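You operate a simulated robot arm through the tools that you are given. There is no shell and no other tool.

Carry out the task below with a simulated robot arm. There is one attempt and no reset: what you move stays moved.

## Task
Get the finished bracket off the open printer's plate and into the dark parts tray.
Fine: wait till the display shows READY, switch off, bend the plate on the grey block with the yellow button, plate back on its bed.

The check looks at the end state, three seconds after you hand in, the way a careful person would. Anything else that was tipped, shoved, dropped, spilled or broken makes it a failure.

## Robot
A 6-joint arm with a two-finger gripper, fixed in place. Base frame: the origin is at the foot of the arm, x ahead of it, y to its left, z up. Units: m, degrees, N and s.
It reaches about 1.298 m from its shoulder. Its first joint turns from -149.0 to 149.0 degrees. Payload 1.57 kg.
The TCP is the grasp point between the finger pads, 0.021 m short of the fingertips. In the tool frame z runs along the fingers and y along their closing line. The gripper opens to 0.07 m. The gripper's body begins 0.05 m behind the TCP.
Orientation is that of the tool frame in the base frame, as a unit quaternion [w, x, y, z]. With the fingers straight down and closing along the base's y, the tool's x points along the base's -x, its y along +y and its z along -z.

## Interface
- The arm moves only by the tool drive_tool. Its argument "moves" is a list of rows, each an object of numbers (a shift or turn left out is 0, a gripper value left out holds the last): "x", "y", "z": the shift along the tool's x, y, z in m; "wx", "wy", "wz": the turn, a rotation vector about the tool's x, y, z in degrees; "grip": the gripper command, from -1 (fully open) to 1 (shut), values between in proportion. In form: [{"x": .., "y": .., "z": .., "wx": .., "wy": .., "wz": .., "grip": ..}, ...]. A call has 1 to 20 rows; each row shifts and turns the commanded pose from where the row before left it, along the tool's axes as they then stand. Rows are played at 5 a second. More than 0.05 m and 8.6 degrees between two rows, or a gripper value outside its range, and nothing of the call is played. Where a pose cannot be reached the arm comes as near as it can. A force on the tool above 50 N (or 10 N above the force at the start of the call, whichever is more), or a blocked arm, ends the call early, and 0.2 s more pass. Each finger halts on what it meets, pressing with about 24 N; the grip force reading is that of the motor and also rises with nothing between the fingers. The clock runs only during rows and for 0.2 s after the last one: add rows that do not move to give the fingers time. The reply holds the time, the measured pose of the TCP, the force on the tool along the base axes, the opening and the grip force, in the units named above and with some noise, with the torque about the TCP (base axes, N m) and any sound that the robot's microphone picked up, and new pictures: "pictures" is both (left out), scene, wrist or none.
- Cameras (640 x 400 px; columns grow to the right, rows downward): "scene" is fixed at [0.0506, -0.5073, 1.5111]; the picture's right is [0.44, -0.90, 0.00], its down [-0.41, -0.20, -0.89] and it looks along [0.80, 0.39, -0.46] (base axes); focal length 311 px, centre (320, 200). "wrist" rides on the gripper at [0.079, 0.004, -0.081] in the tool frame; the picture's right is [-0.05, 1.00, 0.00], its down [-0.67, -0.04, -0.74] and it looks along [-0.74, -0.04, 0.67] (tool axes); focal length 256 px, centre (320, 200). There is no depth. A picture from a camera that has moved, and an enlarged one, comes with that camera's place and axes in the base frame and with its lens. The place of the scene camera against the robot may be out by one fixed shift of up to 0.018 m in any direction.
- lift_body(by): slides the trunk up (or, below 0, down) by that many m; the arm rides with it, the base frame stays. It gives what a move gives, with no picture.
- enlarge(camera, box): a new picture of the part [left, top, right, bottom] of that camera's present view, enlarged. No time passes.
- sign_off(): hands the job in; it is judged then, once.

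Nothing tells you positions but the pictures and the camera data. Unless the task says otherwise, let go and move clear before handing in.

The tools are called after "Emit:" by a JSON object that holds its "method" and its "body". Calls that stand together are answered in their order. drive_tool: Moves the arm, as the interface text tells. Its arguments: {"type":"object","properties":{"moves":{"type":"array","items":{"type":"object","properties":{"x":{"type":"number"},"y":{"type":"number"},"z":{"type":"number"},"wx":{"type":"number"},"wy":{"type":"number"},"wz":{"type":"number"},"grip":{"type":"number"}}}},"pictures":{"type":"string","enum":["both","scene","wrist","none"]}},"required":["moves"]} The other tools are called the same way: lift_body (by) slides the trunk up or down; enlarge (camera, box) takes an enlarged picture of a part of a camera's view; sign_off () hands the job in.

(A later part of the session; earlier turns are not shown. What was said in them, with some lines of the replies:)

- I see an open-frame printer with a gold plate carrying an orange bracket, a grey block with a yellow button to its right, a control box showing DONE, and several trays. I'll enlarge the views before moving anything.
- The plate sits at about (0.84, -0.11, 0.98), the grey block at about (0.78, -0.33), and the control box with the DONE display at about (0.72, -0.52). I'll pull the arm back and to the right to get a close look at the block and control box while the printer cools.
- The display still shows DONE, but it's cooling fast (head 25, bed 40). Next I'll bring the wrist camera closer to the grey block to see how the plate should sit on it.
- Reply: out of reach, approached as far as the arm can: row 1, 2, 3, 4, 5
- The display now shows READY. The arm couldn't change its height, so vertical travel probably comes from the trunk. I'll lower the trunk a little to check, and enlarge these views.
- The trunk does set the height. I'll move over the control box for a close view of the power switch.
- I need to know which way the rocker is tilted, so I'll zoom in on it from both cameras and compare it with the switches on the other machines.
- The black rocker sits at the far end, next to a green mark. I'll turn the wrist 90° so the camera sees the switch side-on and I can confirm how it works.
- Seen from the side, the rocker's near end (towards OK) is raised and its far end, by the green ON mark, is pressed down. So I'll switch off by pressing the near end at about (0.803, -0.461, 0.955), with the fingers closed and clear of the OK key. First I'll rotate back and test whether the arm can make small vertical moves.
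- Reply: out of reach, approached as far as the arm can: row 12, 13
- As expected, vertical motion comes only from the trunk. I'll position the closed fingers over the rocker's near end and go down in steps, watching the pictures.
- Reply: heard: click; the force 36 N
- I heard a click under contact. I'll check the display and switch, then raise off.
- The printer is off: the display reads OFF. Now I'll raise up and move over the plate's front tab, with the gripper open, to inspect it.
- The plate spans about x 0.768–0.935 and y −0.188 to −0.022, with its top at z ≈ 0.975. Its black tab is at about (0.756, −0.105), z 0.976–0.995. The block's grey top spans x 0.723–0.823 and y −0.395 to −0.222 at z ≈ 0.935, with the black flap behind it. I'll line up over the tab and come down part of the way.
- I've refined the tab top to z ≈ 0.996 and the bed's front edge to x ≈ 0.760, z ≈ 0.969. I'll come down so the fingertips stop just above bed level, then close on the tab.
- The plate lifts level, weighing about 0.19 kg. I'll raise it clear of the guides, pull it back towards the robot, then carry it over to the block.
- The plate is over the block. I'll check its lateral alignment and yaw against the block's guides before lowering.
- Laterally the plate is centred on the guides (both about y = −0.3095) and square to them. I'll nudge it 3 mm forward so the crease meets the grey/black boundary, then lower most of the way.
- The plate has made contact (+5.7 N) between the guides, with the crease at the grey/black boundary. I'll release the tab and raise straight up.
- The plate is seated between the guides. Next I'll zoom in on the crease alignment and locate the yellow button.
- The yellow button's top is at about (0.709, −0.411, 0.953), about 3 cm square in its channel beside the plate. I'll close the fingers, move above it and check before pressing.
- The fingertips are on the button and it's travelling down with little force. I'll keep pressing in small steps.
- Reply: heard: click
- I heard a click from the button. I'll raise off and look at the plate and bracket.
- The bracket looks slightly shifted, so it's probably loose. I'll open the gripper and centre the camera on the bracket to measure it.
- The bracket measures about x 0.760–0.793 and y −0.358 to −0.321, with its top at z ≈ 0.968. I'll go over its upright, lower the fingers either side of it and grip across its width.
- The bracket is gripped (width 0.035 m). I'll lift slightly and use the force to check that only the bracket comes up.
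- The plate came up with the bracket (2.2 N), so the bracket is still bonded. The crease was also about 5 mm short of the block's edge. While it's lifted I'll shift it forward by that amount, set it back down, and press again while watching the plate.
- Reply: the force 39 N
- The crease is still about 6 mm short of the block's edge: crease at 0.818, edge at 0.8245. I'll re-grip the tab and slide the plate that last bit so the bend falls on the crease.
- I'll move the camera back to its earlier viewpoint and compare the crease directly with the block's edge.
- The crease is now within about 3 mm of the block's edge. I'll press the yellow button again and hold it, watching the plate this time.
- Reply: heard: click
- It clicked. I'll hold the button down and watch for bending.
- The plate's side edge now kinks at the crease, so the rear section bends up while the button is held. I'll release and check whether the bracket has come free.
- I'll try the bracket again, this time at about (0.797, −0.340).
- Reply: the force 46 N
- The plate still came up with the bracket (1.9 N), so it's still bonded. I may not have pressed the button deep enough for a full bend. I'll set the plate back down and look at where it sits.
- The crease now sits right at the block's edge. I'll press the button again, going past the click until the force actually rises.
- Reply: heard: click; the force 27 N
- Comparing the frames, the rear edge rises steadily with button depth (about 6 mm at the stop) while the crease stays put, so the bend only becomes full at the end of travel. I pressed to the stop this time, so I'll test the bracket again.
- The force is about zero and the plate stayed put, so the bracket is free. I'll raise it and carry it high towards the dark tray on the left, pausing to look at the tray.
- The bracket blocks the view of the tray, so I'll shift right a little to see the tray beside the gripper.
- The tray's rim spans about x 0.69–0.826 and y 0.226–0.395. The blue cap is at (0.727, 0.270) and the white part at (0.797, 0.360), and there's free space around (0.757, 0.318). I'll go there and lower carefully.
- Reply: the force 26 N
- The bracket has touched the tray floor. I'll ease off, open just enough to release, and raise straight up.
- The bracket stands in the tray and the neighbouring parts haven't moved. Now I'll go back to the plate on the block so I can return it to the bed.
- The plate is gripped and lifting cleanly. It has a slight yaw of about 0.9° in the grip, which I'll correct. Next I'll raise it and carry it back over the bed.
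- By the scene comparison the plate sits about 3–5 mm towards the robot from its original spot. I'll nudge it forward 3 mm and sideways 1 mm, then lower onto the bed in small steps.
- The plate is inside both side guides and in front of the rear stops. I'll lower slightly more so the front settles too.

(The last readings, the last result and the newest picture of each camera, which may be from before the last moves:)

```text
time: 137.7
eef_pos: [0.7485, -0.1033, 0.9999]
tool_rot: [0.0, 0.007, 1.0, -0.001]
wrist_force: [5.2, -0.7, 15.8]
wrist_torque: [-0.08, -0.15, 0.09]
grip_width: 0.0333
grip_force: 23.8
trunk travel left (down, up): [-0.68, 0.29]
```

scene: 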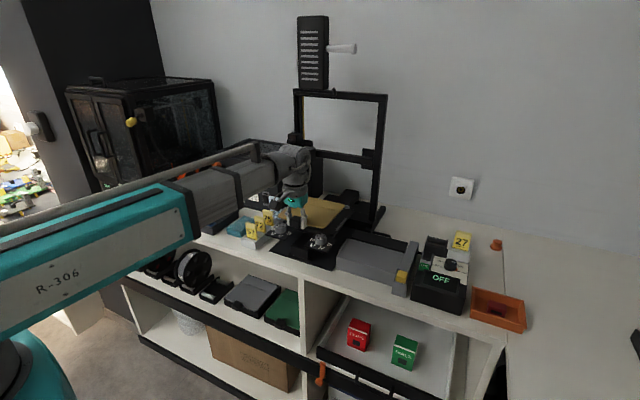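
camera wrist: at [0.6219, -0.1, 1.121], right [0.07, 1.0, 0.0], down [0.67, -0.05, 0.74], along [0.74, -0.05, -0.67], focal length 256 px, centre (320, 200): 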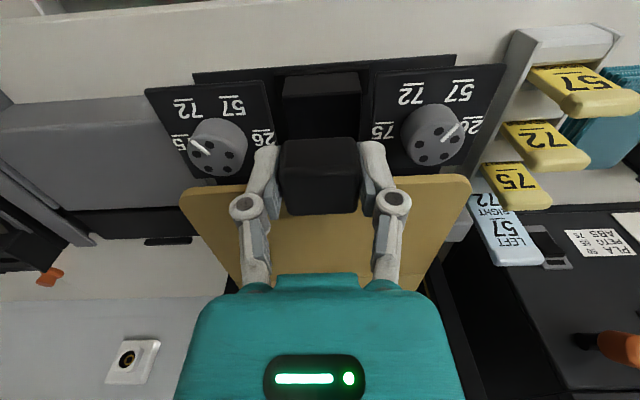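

The torque has dropped, so the plate is now flush at the front as well. I'll release the tab and raise.

Emit:
{"method": "drive_tool", "body": {"moves": [{"grip": 0.7}, {"grip": 0.4}, {"grip": 0}, {"grip": -0.5}, {"grip": -1}, {}, {}], "pictures": "none"}}

Emit:
{"method": "lift_body", "body": {"by": 0.15}}

Emit:
{"method": "enlarge", "body": {"camera": "wrist", "box": [160, 0, 480, 220]}}

Emit:
{"method": "enlarge", "body": {"camera": "scene", "box": [270, 190, 360, 250]}}

```text
time: 139.3
eef_pos: [0.7477, -0.1039, 0.999]
tool_rot: [0.0, 0.008, 1.0, -0.001]
wrist_force: [0.4, -0.1, -0.3]
wrist_torque: [0.01, 0.02, 0.03]
grip_width: 0.0701
grip_force: 0.1
trunk travel left (down, up): [-0.68, 0.29]
```

```text
time: 141.1
eef_pos: [0.7494, -0.1029, 1.1481]
tool_rot: [0.001, 0.008, 1.0, 0.0]
wrist_force: [-0.6, 0.9, 1.1]
wrist_torque: [0.0, 0.02, 0.0]
grip_width: 0.0698
grip_force: 0.2
trunk travel left (down, up): [-0.83, 0.14]
```

```text
1.82 times, centred on (320, 110) of wrist
camera zoom: at [0.6693, -0.0982, 1.2305], right [0.07, 1.0, 0.0], down [0.67, -0.05, 0.74], along [0.74, -0.05, -0.67], focal length 465 px, centre (320, 364)
```

zoom: 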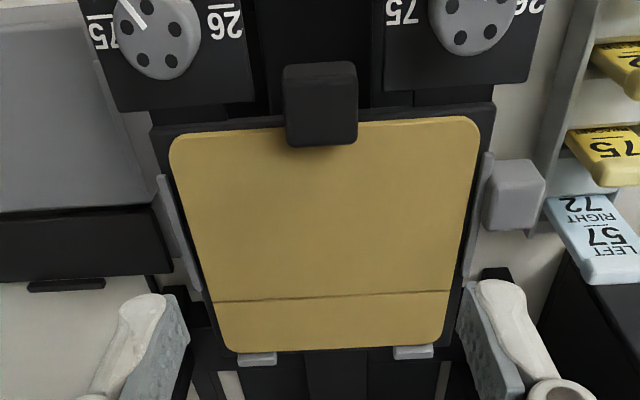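

```text
6.67 times, centred on (315, 220) of scene
camera zoom: at [0.0506, -0.5073, 1.5111], right [0.44, -0.9, 0.0], down [-0.41, -0.2, -0.89], along [0.8, 0.39, -0.46], focal length 2071 px, centre (353, 67)
```

zoom: 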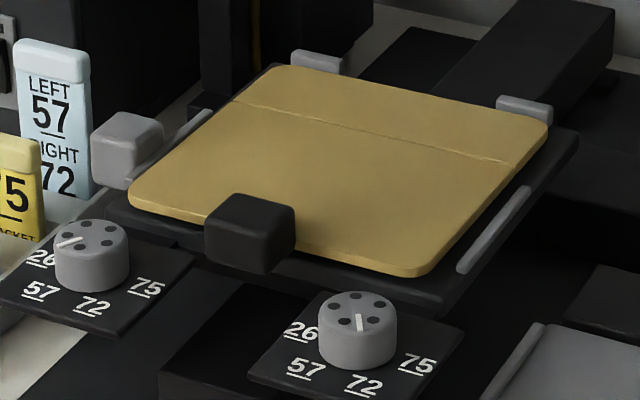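

Emit:
{"method": "enlarge", "body": {"camera": "scene", "box": [295, 210, 345, 245]}}

Emit:
{"method": "enlarge", "body": {"camera": "scene", "box": [270, 195, 320, 230]}}

Emit:
{"method": "enlarge", "body": {"camera": "wrist", "box": [220, 20, 420, 110]}}

Emit:
{"method": "enlarge", "body": {"camera": "wrist", "box": [240, 140, 430, 220]}}

```text
11.43 times, centred on (320, 228) of scene
camera zoom: at [0.0506, -0.5073, 1.5111], right [0.44, -0.9, 0.0], down [-0.41, -0.2, -0.89], along [0.8, 0.39, -0.46], focal length 3551 px, centre (320, -114)
```

zoom: 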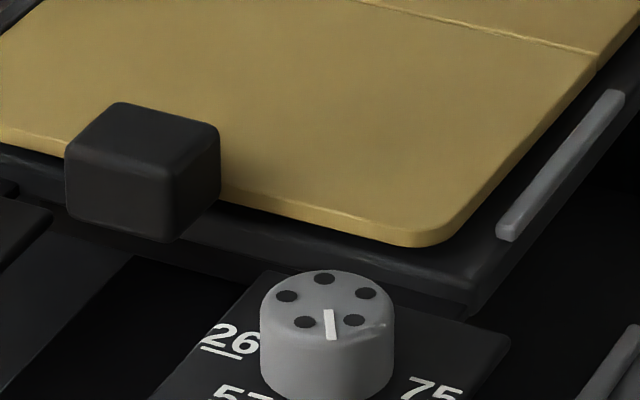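

```text
11.43 times, centred on (295, 212) of scene
camera zoom: at [0.0506, -0.5073, 1.5111], right [0.44, -0.9, 0.0], down [-0.41, -0.2, -0.89], along [0.8, 0.39, -0.46], focal length 3551 px, centre (606, 57)
```

zoom: 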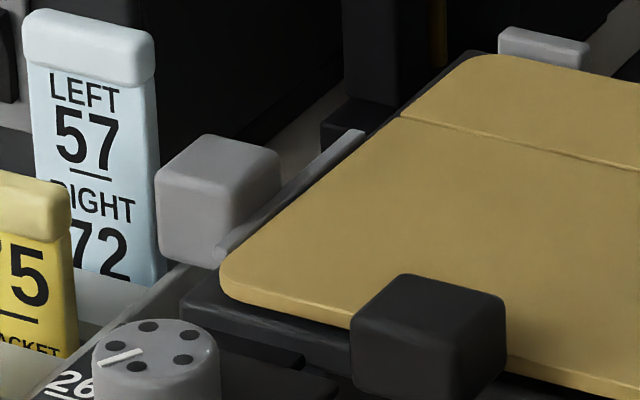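

```text
3.20 times, centred on (320, 65) of wrist
camera zoom: at [0.6693, -0.0982, 1.2305], right [0.07, 1.0, 0.0], down [0.67, -0.05, 0.74], along [0.74, -0.05, -0.67], focal length 819 px, centre (320, 632)
```

zoom: 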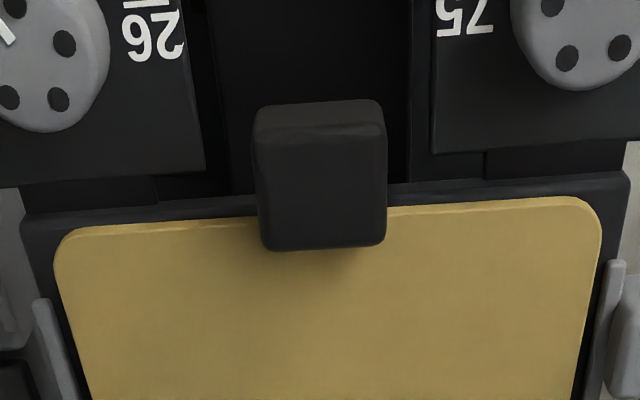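

```text
3.37 times, centred on (335, 180) of wrist
camera zoom: at [0.6693, -0.0982, 1.2305], right [0.07, 1.0, 0.0], down [0.67, -0.05, 0.74], along [0.74, -0.05, -0.67], focal length 862 px, centre (270, 267)
```

zoom: 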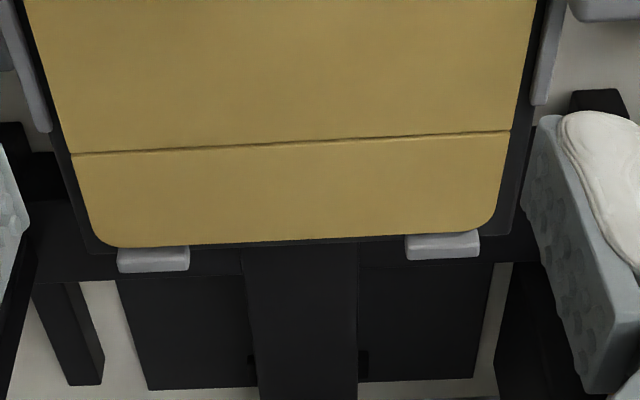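

Emit:
{"method": "enlarge", "body": {"camera": "scene", "box": [335, 197, 360, 222]}}

Emit:
{"method": "enlarge", "body": {"camera": "scene", "box": [300, 190, 330, 210]}}

```text
16.00 times, centred on (348, 210) of scene
camera zoom: at [0.0506, -0.5073, 1.5111], right [0.44, -0.9, 0.0], down [-0.41, -0.2, -0.89], along [0.8, 0.39, -0.46], focal length 4971 px, centre (-120, 48)
```

zoom: 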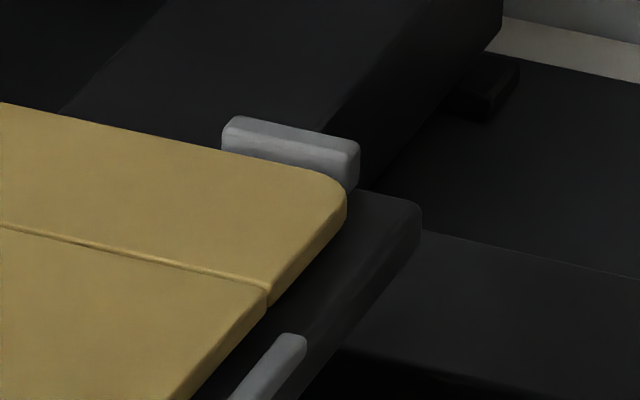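

```text
16.00 times, centred on (315, 200) of scene
camera zoom: at [0.0506, -0.5073, 1.5111], right [0.44, -0.9, 0.0], down [-0.41, -0.2, -0.89], along [0.8, 0.39, -0.46], focal length 4971 px, centre (400, 200)
```

zoom: 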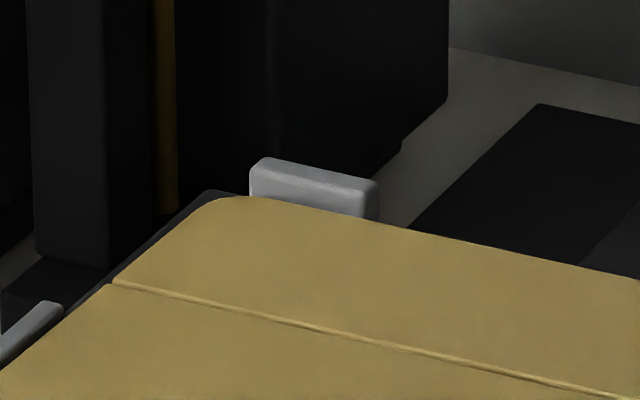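

The plate rests square on its bed, between the side guides and in front of the rear stops. I'll retract the arm and check the whole scene before signing off.

Emit:
{"method": "lift_body", "body": {"by": 0.08}}

Emit:
{"method": "drive_tool", "body": {"moves": [{"grip": -1, "x": 0.04}, {"x": 0.04}, {"x": 0.04}, {"x": 0.04}, {"x": 0.04}, {}], "pictures": "both"}}

Emit:
{"method": "enlarge", "body": {"camera": "scene", "box": [160, 160, 350, 270]}}

Emit:
{"method": "enlarge", "body": {"camera": "scene", "box": [330, 200, 540, 340]}}

Emit:
{"method": "enlarge", "body": {"camera": "wrist", "box": [200, 80, 440, 280]}}

```text
time: 142.2
eef_pos: [0.7495, -0.1037, 1.2289]
tool_rot: [0.0, 0.007, 1.0, 0.001]
wrist_force: [0.0, 0.0, -0.8]
wrist_torque: [-0.01, 0.02, 0.01]
grip_width: 0.0699
grip_force: 0.0
trunk travel left (down, up): [-0.91, 0.06]
```

```text
time: 143.6
eef_pos: [0.5487, -0.1012, 1.2287]
tool_rot: [0.0, 0.008, 1.0, 0.0]
wrist_force: [0.8, -0.2, -0.3]
wrist_torque: [0.0, 0.02, 0.02]
grip_width: 0.0703
grip_force: 0.1
trunk travel left (down, up): [-0.91, 0.06]
camera wrist: at [0.4691, -0.0955, 1.3104], right [0.07, 1.0, 0.0], down [0.67, -0.05, 0.74], along [0.74, -0.05, -0.67], focal length 256 px, centre (320, 200)
```

scene: 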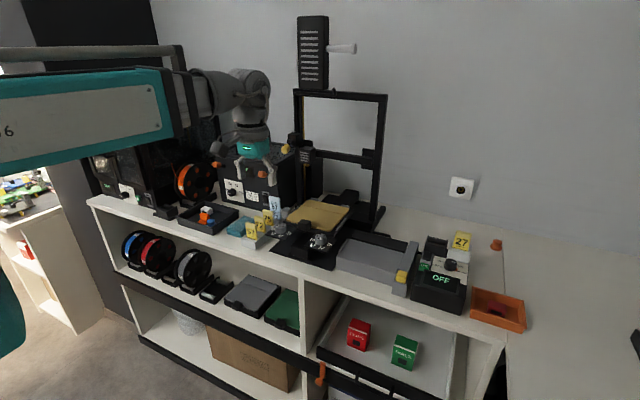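
wrist: 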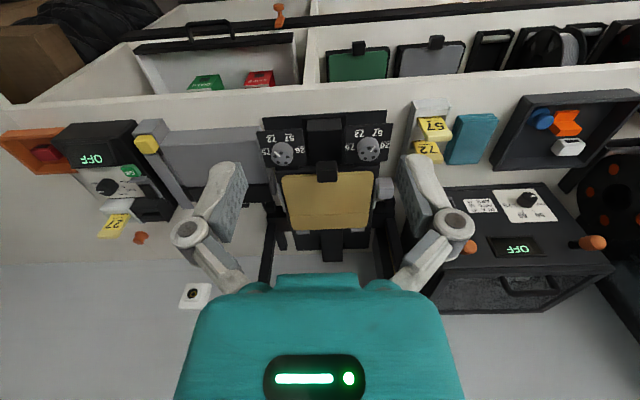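

```text
3.37 times, centred on (255, 215) of scene
camera zoom: at [0.0506, -0.5073, 1.5111], right [0.44, -0.9, 0.0], down [-0.41, -0.2, -0.89], along [0.8, 0.39, -0.46], focal length 1046 px, centre (539, 150)
```

zoom: 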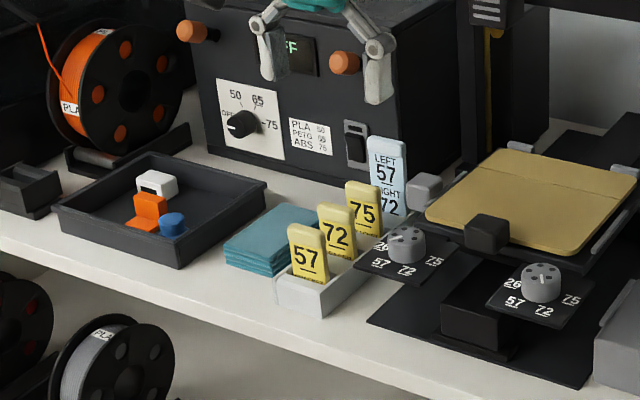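

```text
2.86 times, centred on (435, 270) of scene
camera zoom: at [0.0506, -0.5073, 1.5111], right [0.44, -0.9, 0.0], down [-0.41, -0.2, -0.89], along [0.8, 0.39, -0.46], focal length 888 px, centre (-9, 0)
```

zoom: 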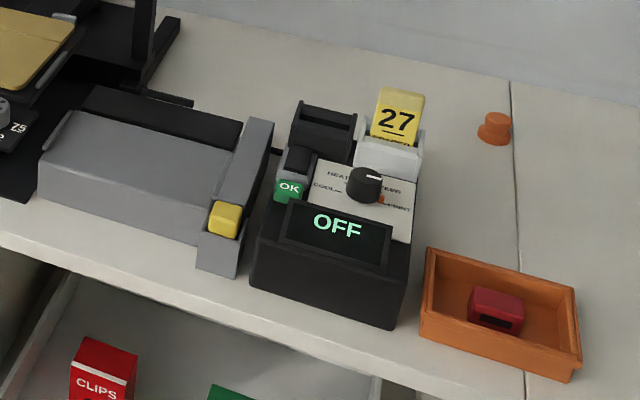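

```text
2.00 times, centred on (320, 180) of wrist
camera zoom: at [0.4691, -0.0955, 1.3104], right [0.07, 1.0, 0.0], down [0.67, -0.05, 0.74], along [0.74, -0.05, -0.67], focal length 512 px, centre (320, 240)
```

zoom: 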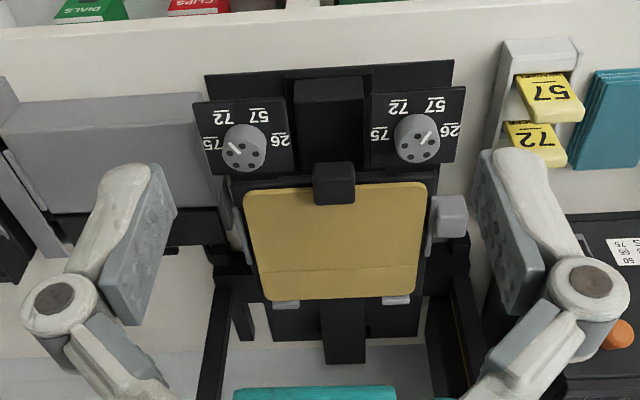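

The bracket is standing in the dark tray beside the white and blue parts, which haven't moved. The plate is back on its bed, the printer reads OFF, nothing else looks disturbed, and the arm is clear. I'm handing in the job.

Emit:
{"method": "sign_off", "body": {}}

```text
The job is handed in.
```

The bracket is in the dark parts tray, standing upright next to the white and blue parts, which didn't move. I've handed the job in.

- **Printer:** I waited for the display to show READY, then switched it off. It now reads OFF.
- **Bending:** The first two presses of the yellow button didn't free the bracket. I moved the plate so its crease lined up with the edge of the block, then pressed the button all the way down. The bracket then came off, and the plate stayed on the block.
- **Plate:** It's back on its bed, square between the side guides and just in front of the rear stops. By the pictures it's within a few millimetres of where it started.

The last pictures showed nothing else tipped, shoved or dropped. The gripper is open and clear of everything.
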